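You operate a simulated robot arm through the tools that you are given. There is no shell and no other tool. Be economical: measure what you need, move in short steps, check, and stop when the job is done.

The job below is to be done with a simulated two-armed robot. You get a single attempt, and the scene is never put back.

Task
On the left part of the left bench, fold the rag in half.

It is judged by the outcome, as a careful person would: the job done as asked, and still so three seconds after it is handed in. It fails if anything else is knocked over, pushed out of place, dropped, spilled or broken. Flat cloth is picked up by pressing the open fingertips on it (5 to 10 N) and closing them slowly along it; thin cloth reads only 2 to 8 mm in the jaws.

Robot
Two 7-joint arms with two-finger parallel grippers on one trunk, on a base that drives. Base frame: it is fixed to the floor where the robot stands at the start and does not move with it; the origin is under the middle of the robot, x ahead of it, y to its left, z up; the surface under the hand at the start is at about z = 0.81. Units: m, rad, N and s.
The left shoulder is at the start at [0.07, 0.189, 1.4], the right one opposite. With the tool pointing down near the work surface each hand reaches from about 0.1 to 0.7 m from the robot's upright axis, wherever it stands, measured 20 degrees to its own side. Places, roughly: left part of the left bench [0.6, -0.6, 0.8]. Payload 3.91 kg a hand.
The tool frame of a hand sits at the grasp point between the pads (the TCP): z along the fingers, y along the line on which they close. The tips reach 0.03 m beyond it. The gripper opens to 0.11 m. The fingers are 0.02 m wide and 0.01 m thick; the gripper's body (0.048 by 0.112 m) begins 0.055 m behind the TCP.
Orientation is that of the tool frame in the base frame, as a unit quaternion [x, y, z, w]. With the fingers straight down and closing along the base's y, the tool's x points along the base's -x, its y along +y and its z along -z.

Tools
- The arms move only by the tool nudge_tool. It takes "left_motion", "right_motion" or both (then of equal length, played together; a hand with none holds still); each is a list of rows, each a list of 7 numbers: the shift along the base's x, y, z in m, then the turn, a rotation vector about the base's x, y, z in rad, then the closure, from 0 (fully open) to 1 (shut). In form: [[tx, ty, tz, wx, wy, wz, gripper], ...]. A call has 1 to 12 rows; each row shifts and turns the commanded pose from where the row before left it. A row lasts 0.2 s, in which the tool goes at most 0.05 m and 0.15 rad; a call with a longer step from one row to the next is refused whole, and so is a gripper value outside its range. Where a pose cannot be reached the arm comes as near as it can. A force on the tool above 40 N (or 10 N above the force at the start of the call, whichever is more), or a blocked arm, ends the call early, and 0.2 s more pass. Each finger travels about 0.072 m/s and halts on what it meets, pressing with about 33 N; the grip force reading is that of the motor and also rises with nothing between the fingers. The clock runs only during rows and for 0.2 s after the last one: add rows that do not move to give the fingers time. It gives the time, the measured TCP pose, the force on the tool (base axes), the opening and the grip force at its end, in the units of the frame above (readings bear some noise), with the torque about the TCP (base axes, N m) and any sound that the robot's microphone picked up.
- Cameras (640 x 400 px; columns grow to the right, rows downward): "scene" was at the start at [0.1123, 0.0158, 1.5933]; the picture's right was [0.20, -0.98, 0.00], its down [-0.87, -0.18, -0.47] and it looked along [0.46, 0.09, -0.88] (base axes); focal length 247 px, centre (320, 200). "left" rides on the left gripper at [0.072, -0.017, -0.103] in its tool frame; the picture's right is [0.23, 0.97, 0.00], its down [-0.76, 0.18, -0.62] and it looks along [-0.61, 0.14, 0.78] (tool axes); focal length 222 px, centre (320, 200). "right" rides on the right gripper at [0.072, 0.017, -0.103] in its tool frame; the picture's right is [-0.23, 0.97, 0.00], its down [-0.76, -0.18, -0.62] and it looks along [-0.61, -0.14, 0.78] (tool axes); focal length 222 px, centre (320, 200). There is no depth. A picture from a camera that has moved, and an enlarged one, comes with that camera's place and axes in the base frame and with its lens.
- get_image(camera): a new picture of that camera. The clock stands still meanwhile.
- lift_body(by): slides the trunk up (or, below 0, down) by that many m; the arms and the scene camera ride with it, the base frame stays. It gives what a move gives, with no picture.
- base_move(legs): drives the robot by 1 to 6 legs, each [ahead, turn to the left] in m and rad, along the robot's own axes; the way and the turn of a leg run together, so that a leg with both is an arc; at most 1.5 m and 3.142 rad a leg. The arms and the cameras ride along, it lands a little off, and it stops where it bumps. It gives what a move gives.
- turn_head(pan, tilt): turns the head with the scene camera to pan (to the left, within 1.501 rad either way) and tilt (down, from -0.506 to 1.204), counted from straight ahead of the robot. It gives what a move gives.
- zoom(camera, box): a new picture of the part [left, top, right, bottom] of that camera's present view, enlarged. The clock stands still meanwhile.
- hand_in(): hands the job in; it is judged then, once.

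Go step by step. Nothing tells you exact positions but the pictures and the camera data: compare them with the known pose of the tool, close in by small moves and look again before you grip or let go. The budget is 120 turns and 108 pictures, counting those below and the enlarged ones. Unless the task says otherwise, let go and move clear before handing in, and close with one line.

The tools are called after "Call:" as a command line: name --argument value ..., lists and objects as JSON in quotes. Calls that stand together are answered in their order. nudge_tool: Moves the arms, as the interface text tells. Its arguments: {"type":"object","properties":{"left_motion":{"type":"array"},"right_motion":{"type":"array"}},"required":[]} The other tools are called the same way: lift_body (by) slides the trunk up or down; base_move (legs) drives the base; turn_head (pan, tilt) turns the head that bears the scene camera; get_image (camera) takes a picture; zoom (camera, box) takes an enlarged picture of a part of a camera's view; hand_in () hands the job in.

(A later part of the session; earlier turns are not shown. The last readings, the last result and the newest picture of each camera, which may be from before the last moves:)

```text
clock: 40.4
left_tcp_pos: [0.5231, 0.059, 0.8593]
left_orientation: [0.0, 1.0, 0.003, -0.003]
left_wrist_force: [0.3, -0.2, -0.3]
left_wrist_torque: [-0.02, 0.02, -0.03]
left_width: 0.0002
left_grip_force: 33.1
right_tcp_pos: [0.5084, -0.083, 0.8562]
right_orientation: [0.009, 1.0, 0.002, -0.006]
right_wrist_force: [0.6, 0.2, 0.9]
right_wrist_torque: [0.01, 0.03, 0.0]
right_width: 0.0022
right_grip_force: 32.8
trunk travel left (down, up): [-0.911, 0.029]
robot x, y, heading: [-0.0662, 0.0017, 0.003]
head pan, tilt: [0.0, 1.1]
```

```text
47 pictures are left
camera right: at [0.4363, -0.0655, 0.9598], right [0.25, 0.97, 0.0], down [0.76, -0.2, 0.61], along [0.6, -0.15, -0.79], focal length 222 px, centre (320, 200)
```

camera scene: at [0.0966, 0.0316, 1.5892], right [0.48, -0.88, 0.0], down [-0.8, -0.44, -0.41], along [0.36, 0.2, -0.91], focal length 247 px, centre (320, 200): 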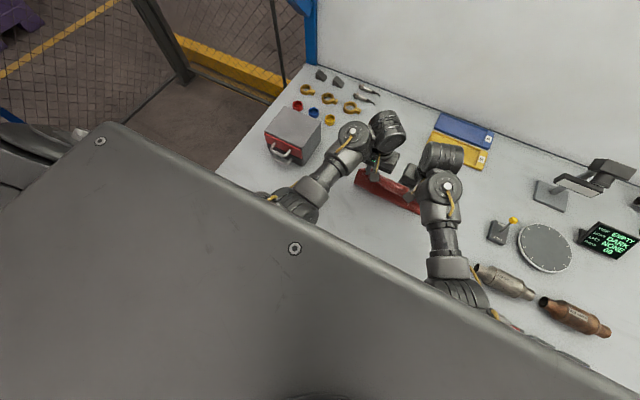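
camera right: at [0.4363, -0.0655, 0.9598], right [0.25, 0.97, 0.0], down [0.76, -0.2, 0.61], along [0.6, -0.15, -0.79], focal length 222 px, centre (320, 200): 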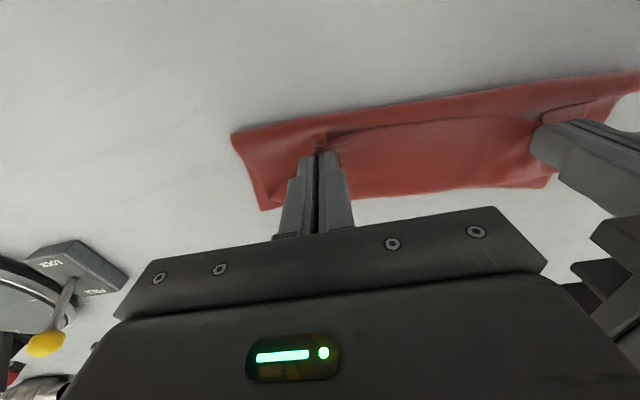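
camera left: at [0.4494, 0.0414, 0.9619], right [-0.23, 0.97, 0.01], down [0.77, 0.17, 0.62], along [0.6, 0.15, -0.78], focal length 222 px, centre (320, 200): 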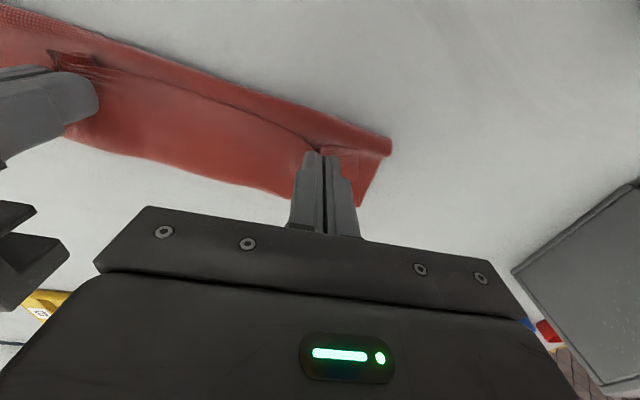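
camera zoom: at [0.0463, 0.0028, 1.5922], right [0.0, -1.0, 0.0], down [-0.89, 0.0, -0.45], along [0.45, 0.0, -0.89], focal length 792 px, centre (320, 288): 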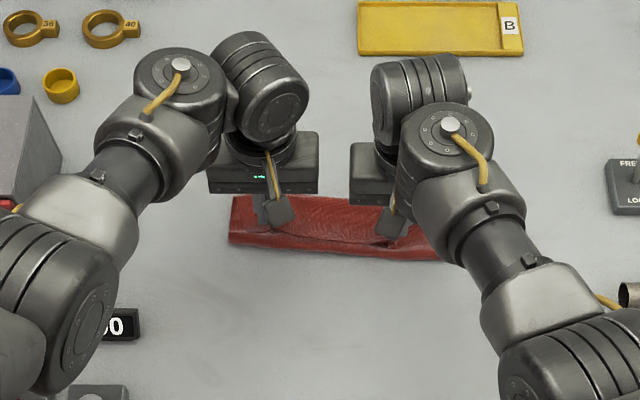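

The sheet has doubled back as a flap under the grips. I lift the held edge, carry it well past the far edge to pull the upper sheet straight, and will lay it there so it can be re-gripped and set back cleanly.

Call:
nudge_tool --left_motion '[[0, 0, 0.02, 0, 0, 0, 1], [0, 0, 0.025, 0, 0, 0, 1], [0, 0, 0.015, 0, 0, 0, 1], [0, 0, 0, 0, 0, 0, 1]]' --right_motion '[[0, 0, 0.02, 0, 0, 0, 1], [0, 0, 0.025, 0, 0, 0, 1], [0, 0, 0.015, 0, 0, 0, 1], [0, 0, 0, 0, 0, 0, 1]]'

Call:
base_move --legs '[[0.075, 0]]'

Call:
nudge_tool --left_motion '[[0.015, 0, -0.015, 0, 0, 0, 1], [0.015, 0, -0.02, 0, 0, 0, 1], [0, 0, -0.02, 0, 0, 0, 1], [0, 0, 0, 0, 0, 0, 1]]' --right_motion '[[0.02, 0, -0.015, 0, 0, 0, 1], [0.015, 0, -0.02, 0, 0, 0, 1], [0, 0, -0.02, 0, 0, 0, 1], [0, 0, 0, 0, 0, 0, 1]]'

Call:
get_image --camera "scene"

Call:
get_image --camera "left"

Call:
get_image --camera "right"

```text
clock: 41.4
left_tcp_pos: [0.5215, 0.0574, 0.9182]
left_orientation: [0.0, 1.0, 0.003, -0.002]
left_wrist_force: [-0.6, -0.4, 1.4]
left_wrist_torque: [0.01, 0.04, -0.01]
left_width: 0.0004
left_grip_force: 32.6
right_tcp_pos: [0.5067, -0.084, 0.9172]
right_orientation: [0.01, 1.0, 0.002, -0.005]
right_wrist_force: [-0.1, -0.1, -0.2]
right_wrist_torque: [-0.02, 0.02, -0.05]
right_width: 0.0021
right_grip_force: 33.0
trunk travel left (down, up): [-0.911, 0.029]
robot x, y, heading: [-0.066, 0.003, -0.0]
head pan, tilt: [0.0, 1.1]
```

```text
clock: 42.4
left_tcp_pos: [0.5856, 0.0572, 0.925]
left_orientation: [-0.001, 1.0, 0.002, 0.005]
left_wrist_force: [-0.9, 0.0, -0.1]
left_wrist_torque: [0.02, -0.05, -0.01]
left_width: 0.0001
left_grip_force: 33.7
right_tcp_pos: [0.5705, -0.083, 0.9235]
right_orientation: [0.01, 1.0, 0.003, 0.001]
right_wrist_force: [0.6, 0.4, 0.9]
right_wrist_torque: [-0.03, -0.06, 0.0]
right_width: 0.002
right_grip_force: 32.9
trunk travel left (down, up): [-0.911, 0.029]
robot x, y, heading: [0.0068, 0.0017, 0.003]
head pan, tilt: [0.0, 1.1]
```

```text
clock: 43.4
left_tcp_pos: [0.6254, 0.0591, 0.8631]
left_orientation: [0.0, 1.0, 0.002, -0.001]
left_wrist_force: [-0.4, 0.5, -0.9]
left_wrist_torque: [0.02, -0.01, 0.0]
left_width: 0.0003
left_grip_force: 33.2
right_tcp_pos: [0.6162, -0.0844, 0.8616]
right_orientation: [0.01, 1.0, 0.003, -0.004]
right_wrist_force: [0.0, 0.5, -0.2]
right_wrist_torque: [-0.01, 0.01, 0.07]
right_width: 0.0018
right_grip_force: 32.8
trunk travel left (down, up): [-0.911, 0.029]
robot x, y, heading: [0.0072, 0.0043, 0.003]
head pan, tilt: [0.0, 1.1]
```

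```text
46 pictures are left
camera scene: at [0.1222, 0.0034, 1.5921], right [0.0, -1.0, 0.0], down [-0.89, 0.0, -0.45], along [0.45, 0.0, -0.89], focal length 247 px, centre (320, 200)
```

scene: 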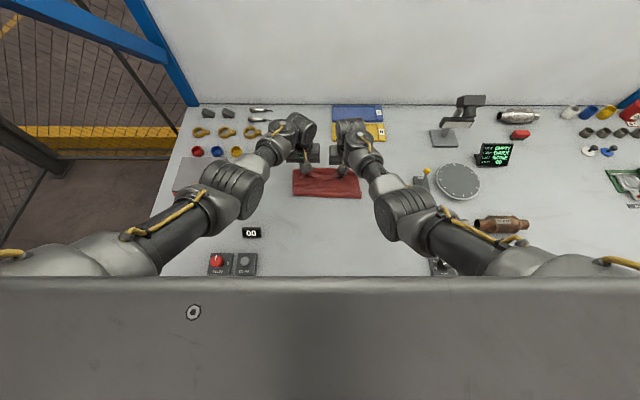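

```text
45 pictures are left
camera left: at [0.5524, 0.041, 0.9665], right [-0.23, 0.97, 0.0], down [0.76, 0.18, 0.62], along [0.61, 0.14, -0.78], focal length 222 px, centre (320, 200)
```

left: 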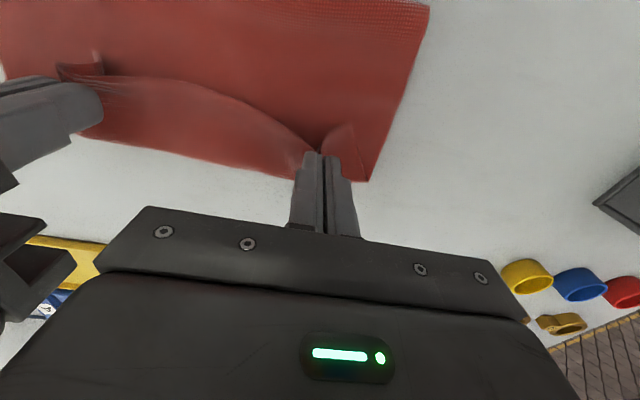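

```text
44 pictures are left
camera right: at [0.5439, -0.0651, 0.9654], right [0.25, 0.97, 0.0], down [0.76, -0.19, 0.62], along [0.6, -0.15, -0.79], focal length 222 px, centre (320, 200)
```

right: 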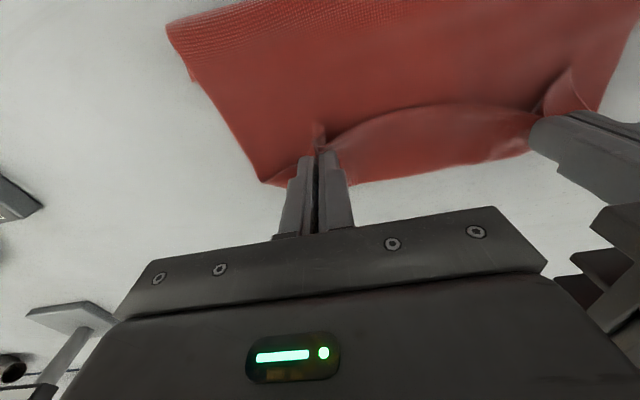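

The fold keeps rolling forward because the pads clamp the sheet so that it leaves them heading forward. I will unfold the rag flat again and re-grip with the jaws turned a quarter turn; first lift and drive back.

Call:
nudge_tool --left_motion '[[-0.01, 0, 0.025, 0, 0, 0, 1], [-0.01, 0, 0.025, 0, 0, 0, 1], [0, 0, 0.01, 0, 0, 0, 1], [0, 0, 0, 0, 0, 0, 1]]' --right_motion '[[-0.01, 0, 0.025, 0, 0, 0, 1], [-0.01, 0, 0.025, 0, 0, 0, 1], [0, 0, 0.01, 0, 0, 0, 1], [0, 0, 0, 0, 0, 0, 1]]'

Call:
base_move --legs '[[-0.15, 0]]'

Call:
nudge_tool --left_motion '[[-0.015, 0, -0.015, 0, 0, 0, 1], [-0.015, 0.002, -0.015, 0, 0, 0, 1], [-0.015, 0.002, -0.015, 0, 0, 0, 1], [-0.01, 0.002, -0.01, 0, 0, 0, 1], [0, 0, 0, 0, 0, 0, 1]]' --right_motion '[[-0.015, 0, -0.015, 0, 0, 0, 1], [-0.015, 0, -0.015, 0, 0, 0, 1], [-0.015, 0, -0.015, 0, 0, 0, 1], [-0.01, 0, -0.01, 0, 0, 0, 1], [0, 0, 0, 0, 0, 0, 1]]'

Call:
get_image --camera "scene"

Call:
get_image --camera "left"

```text
clock: 44.4
left_tcp_pos: [0.6037, 0.0589, 0.9239]
left_orientation: [0.0, 1.0, 0.001, -0.001]
left_wrist_force: [0.1, 0.2, 0.1]
left_wrist_torque: [0.0, 0.02, -0.02]
left_width: 0.0002
left_grip_force: 32.8
right_tcp_pos: [0.5946, -0.0836, 0.9233]
right_orientation: [0.009, 1.0, 0.002, -0.004]
right_wrist_force: [-0.4, 0.3, 0.9]
right_wrist_torque: [-0.02, -0.01, -0.01]
right_width: 0.0019
right_grip_force: 32.7
trunk travel left (down, up): [-0.911, 0.029]
robot x, y, heading: [0.0103, 0.0009, 0.002]
head pan, tilt: [0.0, 1.1]
```

```text
clock: 45.8
left_tcp_pos: [0.4542, 0.0573, 0.9234]
left_orientation: [0.001, 1.0, 0.001, -0.002]
left_wrist_force: [0.1, -0.4, -0.5]
left_wrist_torque: [0.01, 0.02, 0.0]
left_width: 0.0005
left_grip_force: 32.8
right_tcp_pos: [0.4431, -0.0847, 0.9221]
right_orientation: [0.01, 1.0, 0.003, -0.004]
right_wrist_force: [0.3, -0.6, -0.9]
right_wrist_torque: [-0.02, 0.0, -0.02]
right_width: 0.0017
right_grip_force: 32.4
trunk travel left (down, up): [-0.911, 0.029]
robot x, y, heading: [-0.1425, 0.0016, -0.001]
head pan, tilt: [0.0, 1.1]
```

```text
clock: 47.0
left_tcp_pos: [0.3983, 0.0628, 0.8691]
left_orientation: [0.001, 1.0, 0.002, 0.0]
left_wrist_force: [0.4, -0.6, 0.2]
left_wrist_torque: [0.01, 0.02, -0.02]
left_width: 0.0
left_grip_force: 33.3
right_tcp_pos: [0.3883, -0.0833, 0.869]
right_orientation: [0.01, 1.0, 0.002, -0.004]
right_wrist_force: [0.4, 0.7, -0.2]
right_wrist_torque: [0.01, -0.04, 0.01]
right_width: 0.002
right_grip_force: 33.1
trunk travel left (down, up): [-0.911, 0.029]
robot x, y, heading: [-0.1397, 0.0028, 0.003]
head pan, tilt: [0.0, 1.1]
```

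```text
43 pictures are left
camera scene: at [-0.0303, 0.0029, 1.5923], right [0.0, -1.0, 0.0], down [-0.89, 0.0, -0.45], along [0.45, 0.0, -0.89], focal length 247 px, centre (320, 200)
```

scene: 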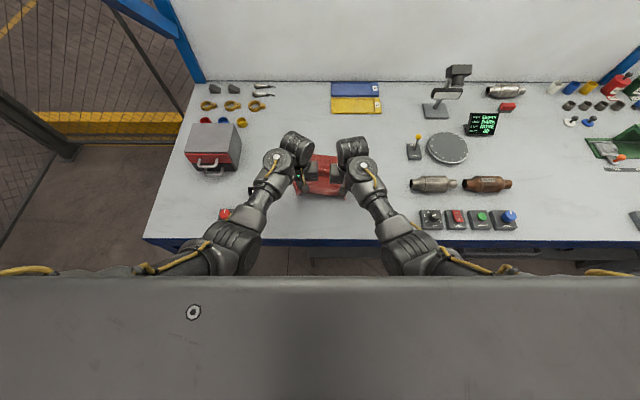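

```text
42 pictures are left
camera left: at [0.3259, 0.0461, 0.9726], right [-0.23, 0.97, 0.0], down [0.76, 0.17, 0.62], along [0.61, 0.14, -0.78], focal length 222 px, centre (320, 200)
```

left: 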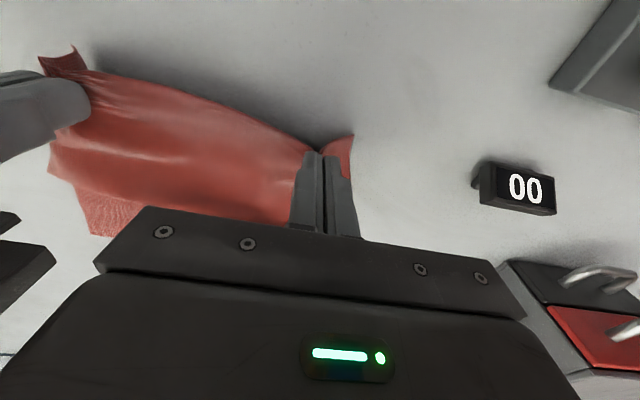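

Nearly unfolded. I draw the edge back 4 cm more and lower it to the bench, then open.

Call:
nudge_tool --left_motion '[[-0.015, 0.002, -0.006, 0, 0, 0, 1], [-0.015, 0.002, -0.006, 0, 0, 0, 1], [-0.012, 0.001, -0.005, 0, 0, 0, 1], [0, 0, -0.004, 0, 0, 0, 1], [0, 0, 0, 0, 0, 0, 1], [0, 0, 0, 0, 0, 0, 0.8], [0, 0, 0, 0, 0, 0, 0.7], [0, 0, 0.02, 0, 0, 0, 0.6], [0, 0, 0.03, 0, 0, 0, 0.6]]' --right_motion '[[-0.015, -0.002, -0.006, 0, 0, 0, 1], [-0.015, -0.002, -0.006, 0, 0, 0, 1], [-0.012, 0, -0.005, 0, 0, 0, 1], [0, 0, -0.004, 0, 0, 0, 1], [0, 0, 0, 0, 0, 0, 1], [0, 0, 0, 0, 0, 0, 0.8], [0, 0, 0, 0, 0, 0, 0.7], [0, 0, 0.02, 0, 0, 0, 0.6], [0, 0, 0.03, 0, 0, 0, 0.6]]'

Call:
get_image --camera "scene"

Call:
get_image --camera "left"

Call:
get_image --camera "right"

```text
clock: 49.0
left_tcp_pos: [0.3567, 0.0691, 0.8981]
left_orientation: [0.001, 1.0, 0.001, -0.001]
left_wrist_force: [-0.2, 0.6, -0.3]
left_wrist_torque: [0.0, 0.02, -0.03]
left_width: 0.0442
left_grip_force: 0.1
right_tcp_pos: [0.3449, -0.0873, 0.8987]
right_orientation: [0.01, 1.0, 0.002, -0.003]
right_wrist_force: [-0.1, -0.3, 0.1]
right_wrist_torque: [-0.02, 0.01, 0.02]
right_width: 0.044
right_grip_force: 0.1
trunk travel left (down, up): [-0.911, 0.029]
robot x, y, heading: [-0.1437, 0.0036, 0.001]
head pan, tilt: [0.0, 1.1]
```

```text
41 pictures are left
camera scene: at [-0.0314, 0.0026, 1.5923], right [0.0, -1.0, 0.0], down [-0.89, 0.0, -0.45], along [0.45, 0.0, -0.89], focal length 247 px, centre (320, 200)
```

scene: 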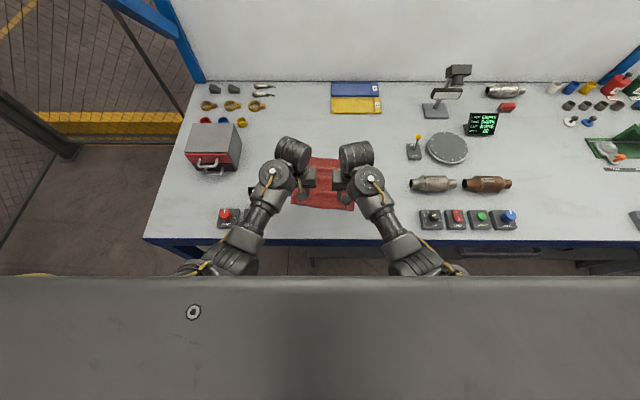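

```text
40 pictures are left
camera left: at [0.2832, 0.0517, 1.0024], right [-0.23, 0.97, 0.0], down [0.76, 0.17, 0.62], along [0.61, 0.14, -0.78], focal length 222 px, centre (320, 200)
```

left: 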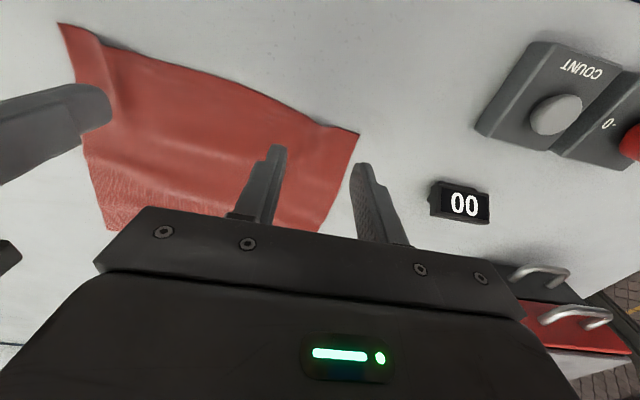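

```text
39 pictures are left
camera right: at [0.2733, -0.0701, 1.0014], right [0.25, 0.97, 0.0], down [0.76, -0.2, 0.62], along [0.6, -0.15, -0.79], focal length 222 px, centre (320, 200)
```

right: 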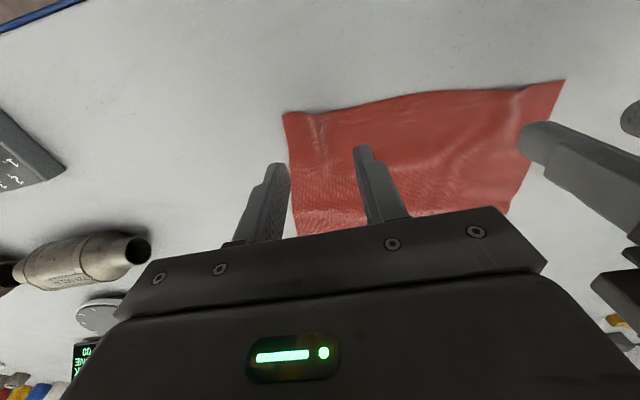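

The rag lies nearly flat again, turned slightly clockwise. I raise both hands and yaw each a quarter turn (cameras outward) so the jaws close across the near edge.

Call:
nudge_tool --left_motion '[[0, 0.002, 0.01, 0, 0, -0.14, 0.6], [0, 0.002, 0.01, 0, 0, -0.14, 0.6], [0, 0, 0.01, 0, 0, -0.14, 0.6], [0, 0, 0, 0, 0, -0.14, 0.6], [0, 0, 0, 0, 0, -0.14, 0.6], [0, 0, 0, 0, 0, -0.14, 0.6], [0, 0, 0, 0, 0, -0.14, 0.6], [0, 0, 0, 0, 0, -0.14, 0.6], [0, 0, 0, 0, 0, -0.14, 0.6], [0, 0, 0, 0, 0, -0.14, 0.6], [0, 0, 0, 0, 0, -0.14, 0.6], [0, 0, 0, 0, 0, -0.14, 0.6]]' --right_motion '[[0, -0.002, 0.01, 0, 0, 0.12, 0.6], [0, -0.002, 0.01, 0, 0, 0.12, 0.6], [0, 0, 0.01, 0, 0, 0.12, 0.6], [0, 0, 0, 0, 0, 0.12, 0.6], [0, 0, 0, 0, 0, 0.12, 0.6], [0, 0, 0, 0, 0, 0.12, 0.6], [0, 0, 0, 0, 0, 0.12, 0.6], [0, 0, 0, 0, 0, 0.12, 0.6], [0, 0, 0, 0, 0, 0.12, 0.6], [0, 0, 0, 0, 0, 0.12, 0.6], [0, 0, 0, 0, 0, 0.12, 0.6], [0, 0, 0, 0, 0, 0.12, 0.6]]'

Call:
get_image --camera "scene"

```text
clock: 49.7
left_tcp_pos: [0.3563, 0.0727, 0.9202]
left_orientation: [0.148, 0.989, 0.002, 0.0]
left_wrist_force: [-0.2, -0.3, -0.2]
left_wrist_torque: [-0.02, 0.02, -0.01]
left_width: 0.0443
left_grip_force: 0.1
right_tcp_pos: [0.3483, -0.0915, 0.9189]
right_orientation: [-0.106, 0.994, 0.004, -0.001]
right_wrist_force: [6.1, 4.7, -19.8]
right_wrist_torque: [-0.41, -0.78, -0.35]
right_width: 0.0442
right_grip_force: 0.0
trunk travel left (down, up): [-0.911, 0.029]
robot x, y, heading: [-0.1413, -0.001, 0.0]
head pan, tilt: [0.0, 1.1]
stopped in row 3 (right hand): the force on the tool passed its limit at 111 N (the readings are from after the stop); the commanded pose is now the measured one
```

```text
38 pictures are left
camera scene: at [-0.0307, 0.0029, 1.5923], right [0.0, -1.0, 0.0], down [-0.89, 0.0, -0.45], along [0.45, 0.0, -0.89], focal length 247 px, centre (320, 200)
```

scene: 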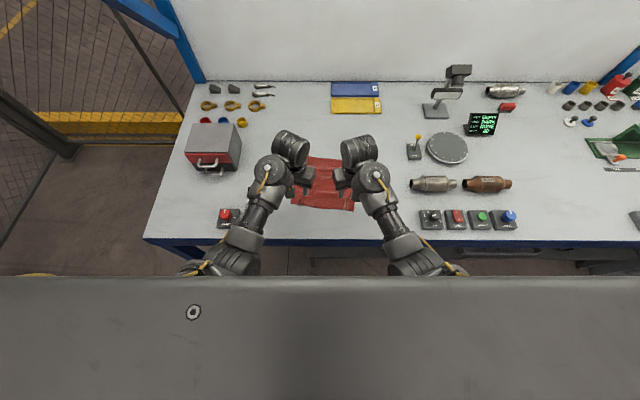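

The right wrist camera touches its own forearm when yawed outward, so that is out. Instead I undo the yaw (aligning with the skewed edge) and will grip with the fingers pitched forward, so a later pitch the other way makes the sheet hang off the pads correctly.

Call:
nudge_tool --left_motion '[[0, 0, 0, 0, 0, 0.085, 0.6], [0, 0, 0, 0, 0, 0.085, 0.6], [0, 0, 0, 0, 0, 0, 0.6], [0, 0, 0.01, -0.016, -0.125, 0, 0.6], [0, 0, 0, -0.016, -0.125, 0, 0.6], [0, 0, 0, -0.016, -0.125, 0, 0.6], [0, 0, 0, -0.016, -0.125, 0, 0.6], [0, 0, 0, 0, 0, 0, 0.6]]' --right_motion '[[0, 0, 0, 0, 0, -0.12, 0.6], [0, 0, 0, 0, 0, -0.12, 0.6], [0, 0, 0, 0, 0, -0.1, 0.6], [0, 0, 0.01, -0.016, -0.125, 0, 0.6], [0, 0, 0, -0.016, -0.125, 0, 0.6], [0, 0, 0, -0.016, -0.125, 0, 0.6], [0, 0, 0, -0.016, -0.125, 0, 0.6], [0, 0, 0, 0, 0, 0, 0.6]]'

Call:
get_image --camera "left"

Call:
get_image --camera "right"

Call:
zoom --camera "scene" --box '[220, 130, 420, 255]'

```text
clock: 51.5
left_tcp_pos: [0.3565, 0.0725, 0.9285]
left_orientation: [0.06, 0.967, -0.015, 0.249]
left_wrist_force: [0.0, 0.3, 0.4]
left_wrist_torque: [0.03, 0.01, -0.01]
left_width: 0.0441
left_grip_force: 0.0
right_tcp_pos: [0.3471, -0.0916, 0.9287]
right_orientation: [0.061, 0.966, -0.013, 0.249]
right_wrist_force: [0.3, 0.6, -1.0]
right_wrist_torque: [0.0, 0.02, 0.0]
right_width: 0.0438
right_grip_force: 0.1
trunk travel left (down, up): [-0.911, 0.029]
robot x, y, heading: [-0.1406, 0.0005, -0.002]
head pan, tilt: [0.0, 1.1]
```

```text
37 pictures are left
camera left: at [0.241, 0.07, 0.9853], right [-0.08, 0.99, -0.11], down [0.39, 0.13, 0.91], along [0.92, 0.03, -0.39], focal length 222 px, centre (320, 200)
```

left: 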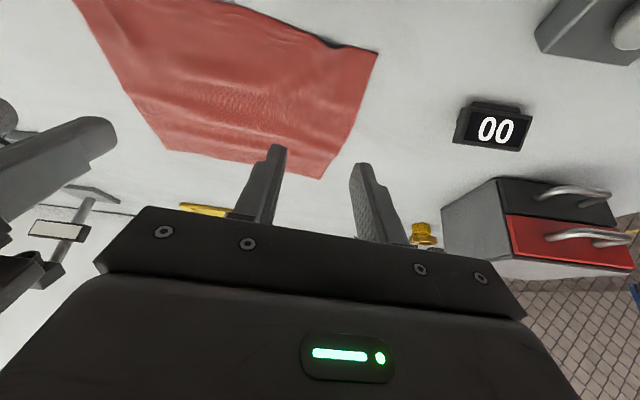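

```text
36 pictures are left
camera right: at [0.2364, -0.0609, 0.9838], right [0.32, 0.94, 0.12], down [0.34, -0.23, 0.91], along [0.88, -0.25, -0.39], focal length 222 px, centre (320, 200)
```

right: 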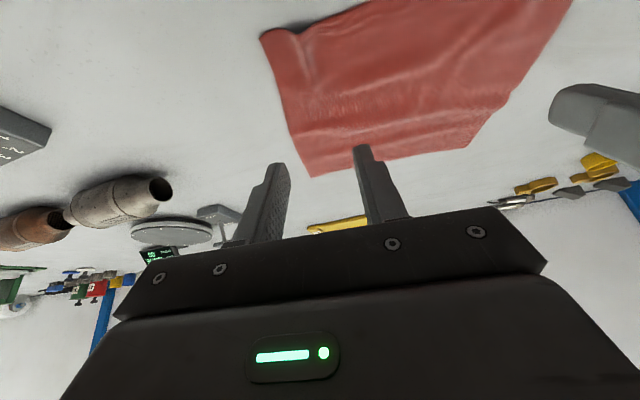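

```text
3.20 times, centred on (320, 192) of scene
camera zoom: at [-0.0306, 0.0029, 1.5923], right [0.0, -1.0, 0.0], down [-0.89, 0.0, -0.45], along [0.45, 0.0, -0.89], focal length 792 px, centre (320, 224)
```

zoom: 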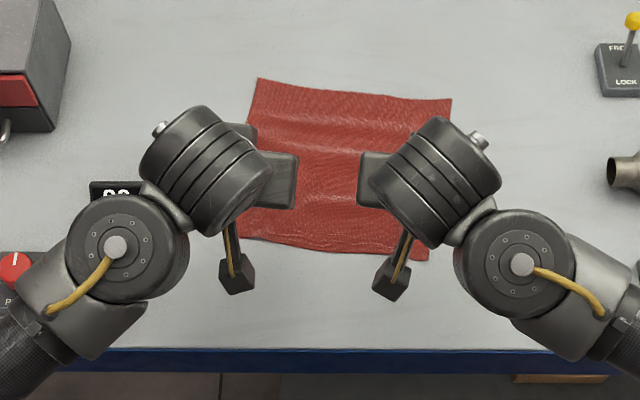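

The pitched pose works and gives a clear view: near corners at about (0.349, 0.103) and (0.317, −0.113), far ones at (0.558, 0.079) and (0.531, −0.155). I move the fingertips over the near corners, just above the cloth.

Call:
nudge_tool --left_motion '[[-0.0085, -0.0015, -0.02, 0, 0, 0, 0.64], [0, 0, -0.02, 0, 0, 0, 0.64], [0, 0, -0.02, 0, 0, 0, 0.64], [0, 0, -0.012, 0, 0, 0, 0.64], [0, 0, 0, 0, 0, 0, 0.64]]' --right_motion '[[-0.021, 0.011, -0.02, 0, 0, 0, 0.64], [0, 0, -0.02, 0, 0, 0, 0.64], [0, 0, -0.02, 0, 0, 0, 0.64], [0, 0, -0.012, 0, 0, 0, 0.64], [0, 0, 0, 0, 0, 0, 0.64]]'

Call:
get_image --camera "left"

Call:
get_image --camera "right"

```text
clock: 52.7
left_tcp_pos: [0.3475, 0.0725, 0.8588]
left_orientation: [0.06, 0.967, -0.015, 0.248]
left_wrist_force: [-0.6, -0.5, 0.0]
left_wrist_torque: [-0.02, -0.01, 0.04]
left_width: 0.0397
left_grip_force: 0.1
right_tcp_pos: [0.3252, -0.0811, 0.8564]
right_orientation: [0.061, 0.967, -0.013, 0.248]
right_wrist_force: [-0.3, -0.1, 0.5]
right_wrist_torque: [0.01, 0.0, 0.0]
right_width: 0.0397
right_grip_force: 0.0
trunk travel left (down, up): [-0.911, 0.029]
robot x, y, heading: [-0.1444, 0.0041, 0.004]
head pan, tilt: [0.0, 1.1]
```

```text
34 pictures are left
camera left: at [0.2325, 0.0688, 0.9137], right [-0.08, 0.99, -0.11], down [0.39, 0.13, 0.91], along [0.92, 0.03, -0.39], focal length 222 px, centre (320, 200)
```

left: 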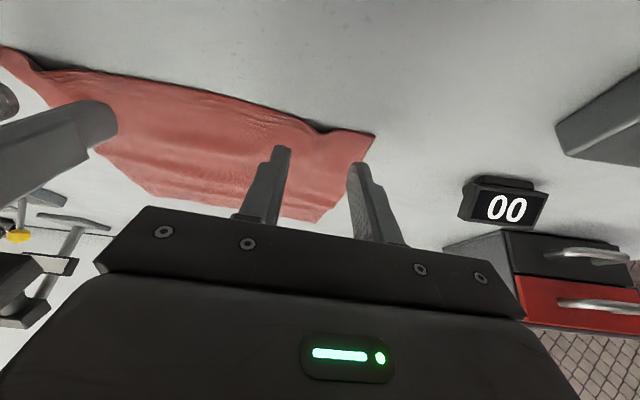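

```text
33 pictures are left
camera right: at [0.2154, -0.0506, 0.9112], right [0.32, 0.94, 0.11], down [0.34, -0.23, 0.91], along [0.88, -0.25, -0.39], focal length 222 px, centre (320, 200)
```

right: 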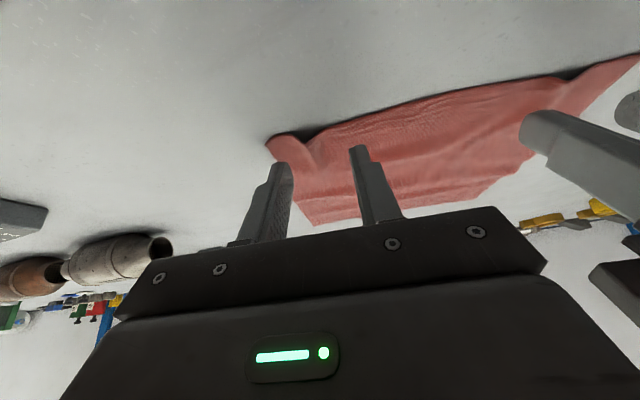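

Call:
nudge_tool --left_motion '[[0.002, -0.004, -0.005, 0, 0, 0, 0.64], [0, 0, -0.005, 0, 0, 0, 0.64], [0, 0, -0.002, 0, 0, 0, 0.64], [0, 0, 0, 0, 0, 0, 0.64]]' --right_motion '[[0.004, 0.004, -0.004, 0, 0, 0, 0.64], [0, 0, -0.004, 0, 0, 0, 0.64], [0, 0, -0.002, 0, 0, 0, 0.64], [0, 0, 0, 0, 0, 0, 0.64]]'

```text
clock: 53.7
left_tcp_pos: [0.3504, 0.0662, 0.846]
left_orientation: [0.061, 0.967, -0.015, 0.248]
left_wrist_force: [0.7, 0.0, 0.3]
left_wrist_torque: [-0.04, 0.0, 0.0]
left_width: 0.0395
left_grip_force: 0.0
right_tcp_pos: [0.3304, -0.076, 0.8469]
right_orientation: [0.061, 0.966, -0.014, 0.249]
right_wrist_force: [-0.1, -0.9, -0.1]
right_wrist_torque: [-0.05, 0.02, -0.01]
right_width: 0.0398
right_grip_force: 0.0
trunk travel left (down, up): [-0.911, 0.029]
robot x, y, heading: [-0.1438, 0.0032, 0.001]
head pan, tilt: [0.0, 1.1]
```

Call:
nudge_tool --left_motion '[[0, 0, -0.002, 0, 0, 0, 0.64], [0, 0, -0.0015, 0, 0, 0, 0.64], [0, 0, 0, 0, 0, 0, 0.64]]' --right_motion '[[0, 0, -0.002, 0, 0, 0, 0.64], [0, 0, -0.0018, 0, 0, 0, 0.64], [0, 0, 0, 0, 0, 0, 0.64]]'

```text
clock: 54.5
left_tcp_pos: [0.3485, 0.067, 0.8429]
left_orientation: [0.059, 0.967, -0.014, 0.249]
left_wrist_force: [0.4, 0.3, 4.6]
left_wrist_torque: [0.05, 0.01, 0.02]
left_width: 0.0396
left_grip_force: 0.0
right_tcp_pos: [0.3288, -0.0768, 0.8438]
right_orientation: [0.061, 0.967, -0.013, 0.248]
right_wrist_force: [0.0, -0.8, 0.1]
right_wrist_torque: [-0.02, -0.01, -0.05]
right_width: 0.0394
right_grip_force: 0.1
trunk travel left (down, up): [-0.911, 0.029]
robot x, y, heading: [-0.1468, 0.0009, 0.003]
head pan, tilt: [0.0, 1.1]
```

Call:
nudge_tool --left_motion '[[0, 0, -0.0006, 0, 0, 0, 0.64], [0, 0, 0, 0, 0, 0, 0.64]]' --right_motion '[[0, 0, -0.0018, 0, 0, 0, 0.64], [0, 0, 0, 0, 0, 0, 0.64]]'

```text
clock: 55.1
left_tcp_pos: [0.3484, 0.0669, 0.8425]
left_orientation: [0.061, 0.967, -0.015, 0.248]
left_wrist_force: [1.7, 0.4, 7.3]
left_wrist_torque: [0.04, -0.06, -0.01]
left_width: 0.0397
left_grip_force: 0.1
right_tcp_pos: [0.3294, -0.0763, 0.8433]
right_orientation: [0.061, 0.966, -0.013, 0.25]
right_wrist_force: [0.4, -0.8, 7.7]
right_wrist_torque: [-0.17, -0.06, 0.02]
right_width: 0.0398
right_grip_force: 0.0
trunk travel left (down, up): [-0.911, 0.029]
robot x, y, heading: [-0.1387, 0.0022, 0.004]
head pan, tilt: [0.0, 1.1]
```

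Both press at about 7.5 N; I trim the right tilt for even load and close both slowly.

Call:
nudge_tool --left_motion '[[0, 0, -0.0003, 0, 0, 0, 0.64], [0, 0, 0, 0, 0, 0, 0.67], [0, 0, 0, 0, 0, 0, 0.7], [0, 0, 0, 0, 0, 0, 0.74], [0, 0, 0, 0, 0, 0, 0.78], [0, 0, 0, 0, 0, 0, 0.82], [0, 0, 0, 0, 0, 0, 0.86], [0, 0, 0, 0, 0, 0, 0.9], [0, 0, 0, 0, 0, 0, 0.94], [0, 0, 0, 0, 0, 0, 0.98], [0, 0, 0, 0, 0, 0, 1], [0, 0, 0, 0, 0, 0, 1]]' --right_motion '[[0, 0, -0.0005, -0.009, 0, 0, 0.64], [0, 0, 0, 0, 0, 0, 0.67], [0, 0, 0, 0, 0, 0, 0.7], [0, 0, 0, 0, 0, 0, 0.74], [0, 0, 0, 0, 0, 0, 0.78], [0, 0, 0, 0, 0, 0, 0.82], [0, 0, 0, 0, 0, 0, 0.86], [0, 0, 0, 0, 0, 0, 0.9], [0, 0, 0, 0, 0, 0, 0.94], [0, 0, 0, 0, 0, 0, 0.98], [0, 0, 0, 0, 0, 0, 1], [0, 0, 0, 0, 0, 0, 1]]'

Call:
get_image --camera "left"

Call:
get_image --camera "right"

```text
clock: 57.7
left_tcp_pos: [0.3483, 0.0675, 0.8426]
left_orientation: [0.06, 0.966, -0.015, 0.249]
left_wrist_force: [-1.1, -8.7, 10.1]
left_wrist_torque: [-0.26, -0.02, -0.04]
left_width: 0.0016
left_grip_force: 32.8
right_tcp_pos: [0.3298, -0.0768, 0.8422]
right_orientation: [0.06, 0.966, -0.017, 0.252]
right_wrist_force: [2.3, 10.8, 15.7]
right_wrist_torque: [0.28, -0.15, 0.04]
right_width: 0.0029
right_grip_force: 32.6
trunk travel left (down, up): [-0.911, 0.029]
robot x, y, heading: [-0.1417, 0.0012, -0.001]
head pan, tilt: [0.0, 1.1]
```

```text
32 pictures are left
camera left: at [0.2328, 0.0642, 0.8982], right [-0.07, 0.99, -0.11], down [0.38, 0.13, 0.91], along [0.92, 0.03, -0.39], focal length 222 px, centre (320, 200)
```

left: 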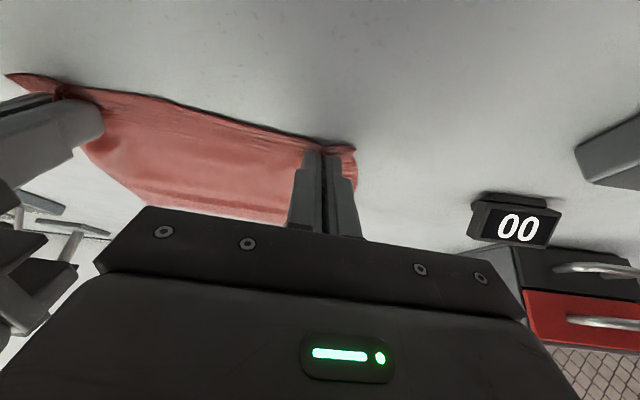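

```text
31 pictures are left
camera right: at [0.2179, -0.0445, 0.8965], right [0.32, 0.94, 0.11], down [0.34, -0.22, 0.92], along [0.89, -0.25, -0.39], focal length 222 px, centre (320, 200)
```

right: 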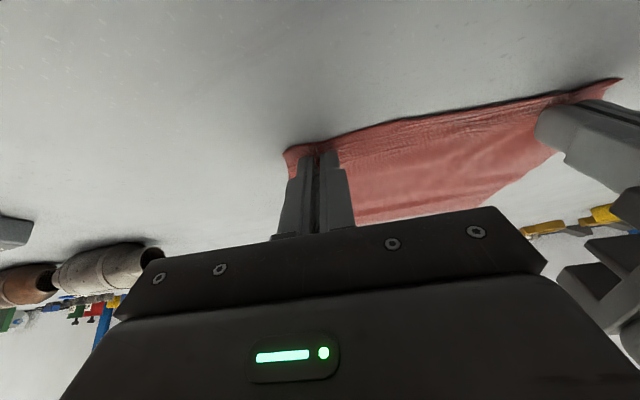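

Both hands hold (1.6 and 2.9 mm). I ease the tension and start the arc, pitching the fingers as I go.

Call:
nudge_tool --left_motion '[[0, -0.002, 0.006, 0, 0, 0, 1], [0.0165, -0.002, 0.0252, 0.013, 0.1, 0, 1], [0.0204, -0.003, 0.0262, 0.017, 0.13, 0, 1], [0, 0, 0, 0, 0, 0, 1]]' --right_motion '[[0, 0.002, 0.006, 0, 0, 0, 1], [0.0165, -0.002, 0.0252, 0.013, 0.1, 0, 1], [0.0204, -0.003, 0.0262, 0.017, 0.13, 0, 1], [0, 0, 0, 0, 0, 0, 1]]'

Call:
base_move --legs '[[0.027, 0]]'

Call:
nudge_tool --left_motion '[[0, -0.004, 0.0207, 0.017, 0.13, 0, 1], [0, 0, 0, 0, 0, 0, 1]]' --right_motion '[[0, -0.004, 0.0207, 0.017, 0.13, 0, 1], [0, 0, 0, 0, 0, 0, 1]]'

Call:
base_move --legs '[[0.033, 0]]'

Call:
get_image --camera "left"

Call:
zoom --camera "scene" --box '[220, 110, 420, 235]'

```text
clock: 58.7
left_tcp_pos: [0.3866, 0.0599, 0.8989]
left_orientation: [0.063, 0.989, -0.007, 0.134]
left_wrist_force: [-0.6, -3.6, 0.2]
left_wrist_torque: [-0.13, 0.03, 0.01]
left_width: 0.0013
left_grip_force: 33.3
right_tcp_pos: [0.3656, -0.0799, 0.898]
right_orientation: [0.06, 0.989, -0.01, 0.135]
right_wrist_force: [0.7, 4.2, -0.2]
right_wrist_torque: [0.1, -0.07, -0.03]
right_width: 0.003
right_grip_force: 33.0
trunk travel left (down, up): [-0.911, 0.029]
robot x, y, heading: [-0.1421, 0.0001, -0.0]
head pan, tilt: [0.0, 1.1]
```

```text
clock: 59.5
left_tcp_pos: [0.41, 0.0595, 0.9012]
left_orientation: [0.064, 0.988, -0.008, 0.137]
left_wrist_force: [-0.5, -3.1, 0.1]
left_wrist_torque: [-0.11, 0.01, -0.02]
left_width: 0.0017
left_grip_force: 32.7
right_tcp_pos: [0.3884, -0.079, 0.9005]
right_orientation: [0.061, 0.989, -0.01, 0.137]
right_wrist_force: [-0.3, 3.4, -0.4]
right_wrist_torque: [0.11, -0.07, -0.03]
right_width: 0.0029
right_grip_force: 33.1
trunk travel left (down, up): [-0.911, 0.029]
robot x, y, heading: [-0.1143, 0.0012, 0.002]
head pan, tilt: [0.0, 1.1]
```

```text
clock: 60.1
left_tcp_pos: [0.4123, 0.0558, 0.9201]
left_orientation: [0.063, 0.996, -0.002, 0.07]
left_wrist_force: [-1.6, -2.9, 0.1]
left_wrist_torque: [-0.05, -0.03, 0.02]
left_width: 0.0015
left_grip_force: 33.3
right_tcp_pos: [0.3905, -0.0821, 0.919]
right_orientation: [0.061, 0.996, -0.005, 0.07]
right_wrist_force: [0.8, 3.7, 0.6]
right_wrist_torque: [0.06, -0.01, -0.03]
right_width: 0.0029
right_grip_force: 32.8
trunk travel left (down, up): [-0.911, 0.029]
robot x, y, heading: [-0.1149, 0.0005, -0.003]
head pan, tilt: [0.0, 1.1]
```

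```text
clock: 61.0
left_tcp_pos: [0.4414, 0.055, 0.9205]
left_orientation: [0.063, 0.995, -0.003, 0.072]
left_wrist_force: [-0.4, -2.1, -0.1]
left_wrist_torque: [-0.08, -0.07, 0.01]
left_width: 0.0018
left_grip_force: 32.9
right_tcp_pos: [0.4199, -0.0836, 0.9206]
right_orientation: [0.062, 0.995, -0.006, 0.073]
right_wrist_force: [0.1, 2.3, -0.4]
right_wrist_torque: [0.12, -0.05, 0.02]
right_width: 0.0026
right_grip_force: 33.1
trunk travel left (down, up): [-0.911, 0.029]
robot x, y, heading: [-0.0844, 0.0012, 0.0]
head pan, tilt: [0.0, 1.1]
```

```text
30 pictures are left
camera left: at [0.3527, 0.0492, 1.0137], right [-0.1, 0.99, -0.03], down [0.68, 0.09, 0.73], along [0.73, 0.05, -0.69], focal length 222 px, centre (320, 200)
```

left: 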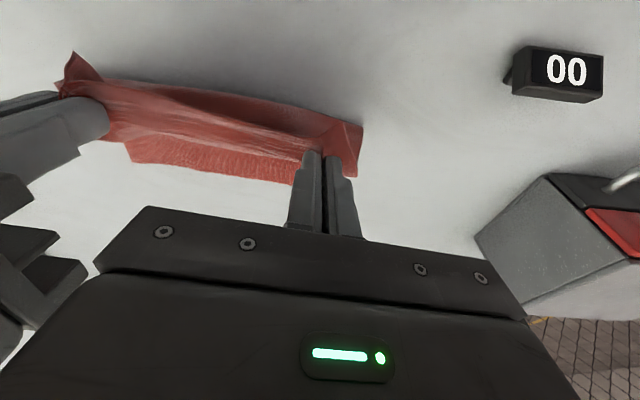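

```text
3.20 times, centred on (320, 172) of scene
camera zoom: at [0.0206, 0.0028, 1.593], right [0.0, -1.0, 0.0], down [-0.89, 0.0, -0.46], along [0.46, 0.0, -0.89], focal length 792 px, centre (320, 288)
```

zoom: 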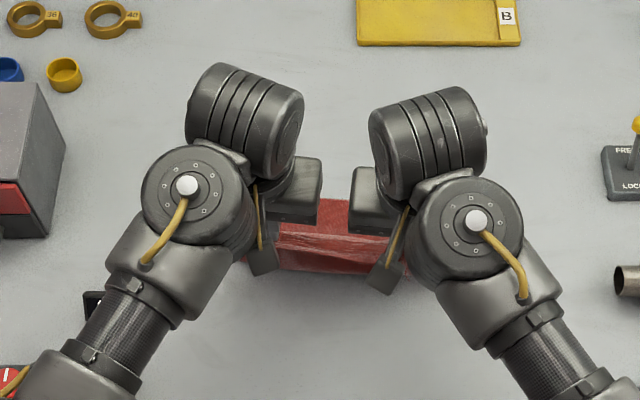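

Going well: the sheet hangs more naturally now. I continue with alternating base steps and pitch.

Call:
nudge_tool --left_motion '[[0.002, -0.005, 0.012, 0.019, 0.145, 0, 1], [0.002, 0, 0, 0.019, 0.145, 0, 1]]' --right_motion '[[0.002, -0.005, 0.012, 0.019, 0.145, 0, 1], [0.002, 0, 0, 0.019, 0.145, 0, 1]]'

Call:
base_move --legs '[[0.032, 0]]'

Call:
nudge_tool --left_motion '[[0.002, -0.005, -0.006, 0.019, 0.145, 0, 1], [0, 0, 0, 0, 0, 0, 1]]' --right_motion '[[0.002, -0.005, -0.006, 0.019, 0.145, 0, 1], [0, 0, 0, 0, 0, 0, 1]]'

Call:
base_move --legs '[[0.03, 0]]'

Call:
get_image --camera "left"

Call:
get_image --camera "right"

Call:
zoom --camera "scene" --box '[220, 110, 420, 235]'

```text
clock: 61.5
left_tcp_pos: [0.4504, 0.0501, 0.9307]
left_orientation: [0.063, 0.995, 0.006, -0.078]
left_wrist_force: [-0.5, -2.8, -0.4]
left_wrist_torque: [-0.12, 0.06, 0.04]
left_width: 0.0016
left_grip_force: 33.0
right_tcp_pos: [0.4286, -0.0879, 0.9286]
right_orientation: [0.06, 0.995, 0.005, -0.077]
right_wrist_force: [0.6, 3.4, 0.2]
right_wrist_torque: [0.1, -0.03, -0.05]
right_width: 0.0027
right_grip_force: 32.4
trunk travel left (down, up): [-0.911, 0.029]
robot x, y, heading: [-0.0857, 0.0001, 0.002]
head pan, tilt: [0.0, 1.1]
```

```text
clock: 62.4
left_tcp_pos: [0.4767, 0.0507, 0.9342]
left_orientation: [0.063, 0.995, 0.007, -0.073]
left_wrist_force: [-1.7, -3.6, 0.7]
left_wrist_torque: [-0.09, -0.05, 0.02]
left_width: 0.0018
left_grip_force: 32.5
right_tcp_pos: [0.4557, -0.0872, 0.934]
right_orientation: [0.061, 0.995, 0.005, -0.073]
right_wrist_force: [-0.2, 3.8, 0.4]
right_wrist_torque: [0.08, -0.07, -0.05]
right_width: 0.0028
right_grip_force: 33.0
trunk travel left (down, up): [-0.911, 0.029]
robot x, y, heading: [-0.0511, 0.0011, 0.002]
head pan, tilt: [0.0, 1.1]
```

```text
clock: 62.8
left_tcp_pos: [0.487, 0.0441, 0.9236]
left_orientation: [0.06, 0.988, 0.012, -0.138]
left_wrist_force: [-1.1, -11.5, -12.0]
left_wrist_torque: [1.31, -0.61, 0.45]
left_width: 0.0016
left_grip_force: 32.9
right_tcp_pos: [0.4668, -0.0935, 0.9228]
right_orientation: [0.067, 0.988, 0.01, -0.137]
right_wrist_force: [2.1, 18.5, -10.8]
right_wrist_torque: [-2.48, -0.39, -0.8]
right_width: 0.0027
right_grip_force: 32.9
trunk travel left (down, up): [-0.911, 0.029]
robot x, y, heading: [-0.045, 0.001, 0.001]
head pan, tilt: [0.0, 1.1]
stopped in row 2 (left hand): the force on the tool passed its limit at 50 N (the readings are from after the stop); the commanded pose is now the measured one
```

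```text
clock: 64.0
left_tcp_pos: [0.5208, 0.0437, 0.9235]
left_orientation: [0.059, 0.989, 0.01, -0.138]
left_wrist_force: [-0.4, -8.8, -8.2]
left_wrist_torque: [0.88, -0.48, 0.32]
left_width: 0.0016
left_grip_force: 33.0
right_tcp_pos: [0.4987, -0.094, 0.9217]
right_orientation: [0.068, 0.988, 0.011, -0.137]
right_wrist_force: [-0.1, 9.6, -4.7]
right_wrist_torque: [-1.08, -0.24, -0.38]
right_width: 0.0028
right_grip_force: 32.8
trunk travel left (down, up): [-0.911, 0.029]
robot x, y, heading: [-0.0237, 0.0021, -0.001]
head pan, tilt: [0.0, 1.1]
stopped in leg 1: the force on the tool passed its limit at 57 N (the readings are from after the stop); the commanded pose is now the measured one
```

```text
28 pictures are left
camera left: at [0.476, 0.0319, 1.0424], right [-0.1, 0.99, 0.07], down [0.92, 0.07, 0.39], along [0.38, 0.1, -0.92], focal length 222 px, centre (320, 200)
```

left: 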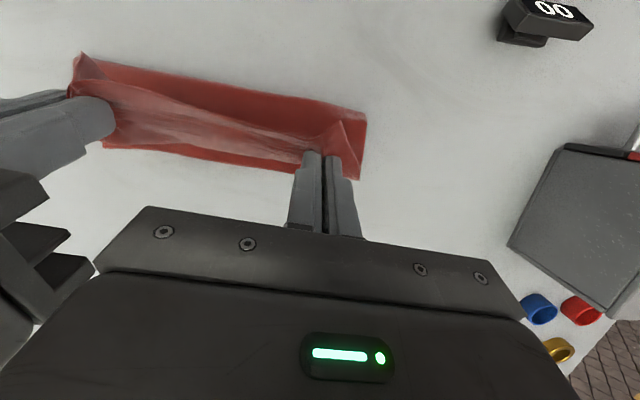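

```text
27 pictures are left
camera right: at [0.4601, -0.0702, 1.0399], right [0.35, 0.93, -0.06], down [0.87, -0.3, 0.39], along [0.35, -0.19, -0.92], focal length 222 px, centre (320, 200)
```

right: 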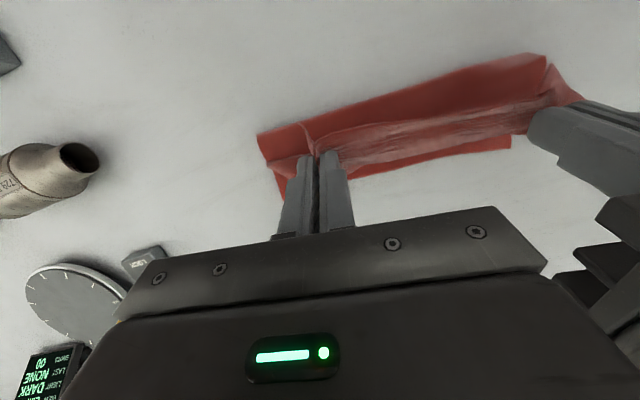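

```text
3.20 times, centred on (320, 172) of scene
camera zoom: at [0.0995, 0.0026, 1.5915], right [0.0, -1.0, 0.0], down [-0.89, 0.0, -0.45], along [0.45, 0.0, -0.89], focal length 792 px, centre (320, 288)
```

zoom: 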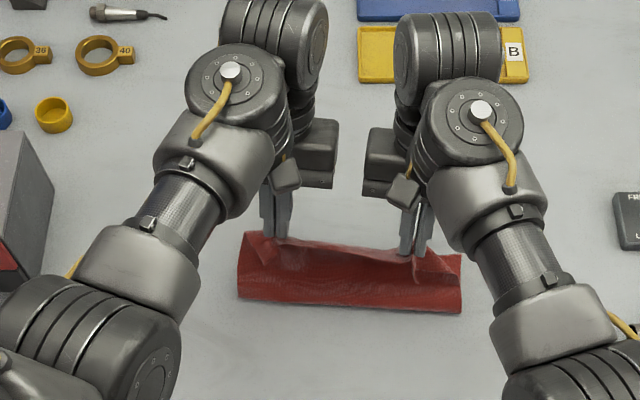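

The wrist cameras brush the forearms again at this height, so I lower now, mostly straight down and slightly forward, which relieves it.

Call:
nudge_tool --left_motion '[[0.002, -0.001, -0.015, 0, 0, 0, 1], [0.004, -0.001, -0.015, 0, 0, 0, 1], [0.004, 0, -0.012, 0, 0, 0, 1], [0, 0, 0, 0, 0, 0, 1]]' --right_motion '[[0.002, 0, -0.015, 0, 0, 0, 1], [0.004, 0, -0.015, 0, 0, 0, 1], [0.004, 0, -0.012, 0, 0, 0, 1], [0, 0, 0, 0, 0, 0, 1]]'

```text
clock: 65.0
left_tcp_pos: [0.5239, 0.0428, 0.8848]
left_orientation: [0.059, 0.989, 0.01, -0.135]
left_wrist_force: [-0.8, -1.3, -0.2]
left_wrist_torque: [-0.01, 0.01, 0.02]
left_width: 0.0016
left_grip_force: 32.6
right_tcp_pos: [0.5046, -0.0928, 0.8838]
right_orientation: [0.067, 0.989, 0.01, -0.134]
right_wrist_force: [-0.4, 1.8, -0.6]
right_wrist_torque: [0.03, -0.03, -0.04]
right_width: 0.0029
right_grip_force: 33.1
trunk travel left (down, up): [-0.911, 0.029]
robot x, y, heading: [-0.0208, 0.0018, -0.001]
head pan, tilt: [0.0, 1.1]
```

Call:
nudge_tool --left_motion '[[0.006, 0, -0.012, 0.018, 0.14, 0, 1], [0.006, 0, -0.011, 0.018, 0.14, 0, 1], [0, 0, 0, 0, 0, 0, 1]]' --right_motion '[[0.006, 0, -0.012, 0.018, 0.14, 0, 1], [0.006, 0, -0.011, 0.018, 0.14, 0, 1], [0, 0, 0, 0, 0, 0, 1]]'

Call:
get_image --camera "left"

Call:
get_image --camera "right"

Call:
zoom --camera "scene" --box '[240, 130, 400, 230]'

```text
clock: 65.9
left_tcp_pos: [0.5006, 0.0682, 0.8882]
left_orientation: [0.061, 0.962, 0.017, -0.266]
left_wrist_force: [2.3, -20.2, -4.0]
left_wrist_torque: [-0.42, -0.13, 0.47]
left_width: 0.0018
left_grip_force: 33.6
left hand out of reach, approached as far as the arm can: row 1, 2
right_tcp_pos: [0.5079, -0.0851, 0.8678]
right_orientation: [0.059, 0.96, 0.023, -0.272]
right_wrist_force: [-1.8, 20.1, 2.8]
right_wrist_torque: [0.45, 0.09, -0.43]
right_width: 0.0025
right_grip_force: 33.2
right hand out of reach, approached as far as the arm can: row 2
trunk travel left (down, up): [-0.911, 0.029]
robot x, y, heading: [-0.0203, 0.0055, 0.001]
head pan, tilt: [0.0, 1.1]
stopped in row 3 (right hand): the force on the tool passed its limit at 42 N (the readings are from after the stop); the commanded pose is now the measured one
```

```text
25 pictures are left
camera left: at [0.4883, 0.0523, 1.0155], right [-0.07, 0.99, 0.12], down [0.99, 0.05, 0.14], along [0.14, 0.13, -0.98], focal length 222 px, centre (320, 200)
```

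left: 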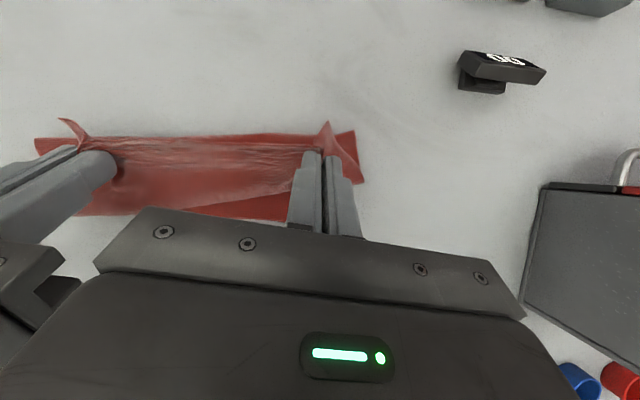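

```text
24 pictures are left
camera right: at [0.5013, -0.0691, 0.9922], right [0.32, 0.94, -0.11], down [0.94, -0.3, 0.13], along [0.09, -0.14, -0.99], focal length 222 px, centre (320, 200)
```

right: 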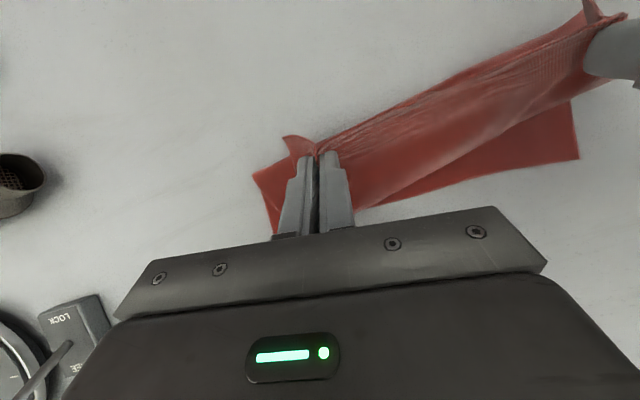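

```text
4.00 times, centred on (320, 180) of scene
camera zoom: at [0.0901, 0.0012, 1.5924], right [0.0, -1.0, 0.0], down [-0.89, 0.0, -0.45], along [0.45, 0.0, -0.89], focal length 990 px, centre (320, 280)
```

zoom: 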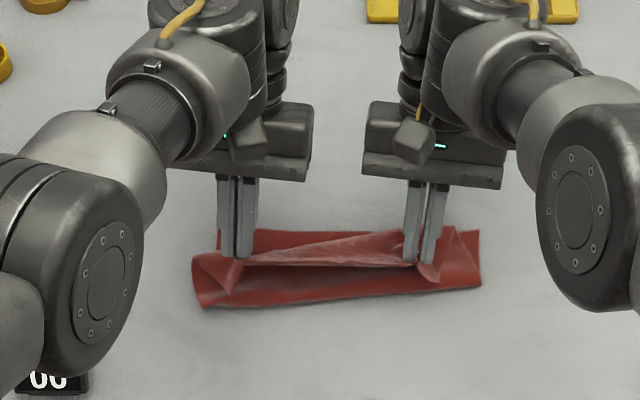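

The left arm ran out of reach at this pitch. I slacken the cloth, take back a little pitch and drive the base ahead to its start spot.

Call:
nudge_tool --left_motion '[[0, -0.008, 0, -0.01, -0.07, 0, 1], [0, -0.008, 0, -0.01, -0.07, 0, 1], [0, 0, 0, 0, 0, 0, 1]]' --right_motion '[[-0.008, 0, 0.004, -0.01, -0.07, 0, 1], [-0.008, 0, 0.004, -0.01, -0.07, 0, 1], [0, 0, 0, 0, 0, 0, 1]]'

Call:
base_move --legs '[[0.035, 0]]'

```text
clock: 66.7
left_tcp_pos: [0.502, 0.0557, 0.8877]
left_orientation: [0.06, 0.978, 0.013, -0.199]
left_wrist_force: [-0.4, -0.6, -0.3]
left_wrist_torque: [-0.07, 0.03, 0.02]
left_width: 0.0017
left_grip_force: 33.1
right_tcp_pos: [0.4928, -0.0884, 0.8733]
right_orientation: [0.063, 0.977, 0.016, -0.204]
right_wrist_force: [0.7, 1.3, -0.6]
right_wrist_torque: [0.04, 0.04, -0.05]
right_width: 0.0025
right_grip_force: 33.2
trunk travel left (down, up): [-0.911, 0.029]
robot x, y, heading: [-0.0232, -0.0007, 0.0]
head pan, tilt: [0.0, 1.1]
```

```text
clock: 67.5
left_tcp_pos: [0.5272, 0.0547, 0.8922]
left_orientation: [0.062, 0.979, 0.014, -0.194]
left_wrist_force: [-0.5, -0.2, 0.8]
left_wrist_torque: [0.0, -0.03, 0.02]
left_width: 0.0013
left_grip_force: 33.3
right_tcp_pos: [0.5185, -0.0869, 0.8783]
right_orientation: [0.063, 0.978, 0.016, -0.198]
right_wrist_force: [-1.1, 1.2, -1.2]
right_wrist_torque: [0.0, -0.06, -0.04]
right_width: 0.0022
right_grip_force: 33.0
trunk travel left (down, up): [-0.911, 0.029]
robot x, y, heading: [0.0115, 0.0002, 0.0]
head pan, tilt: [0.0, 1.1]
```

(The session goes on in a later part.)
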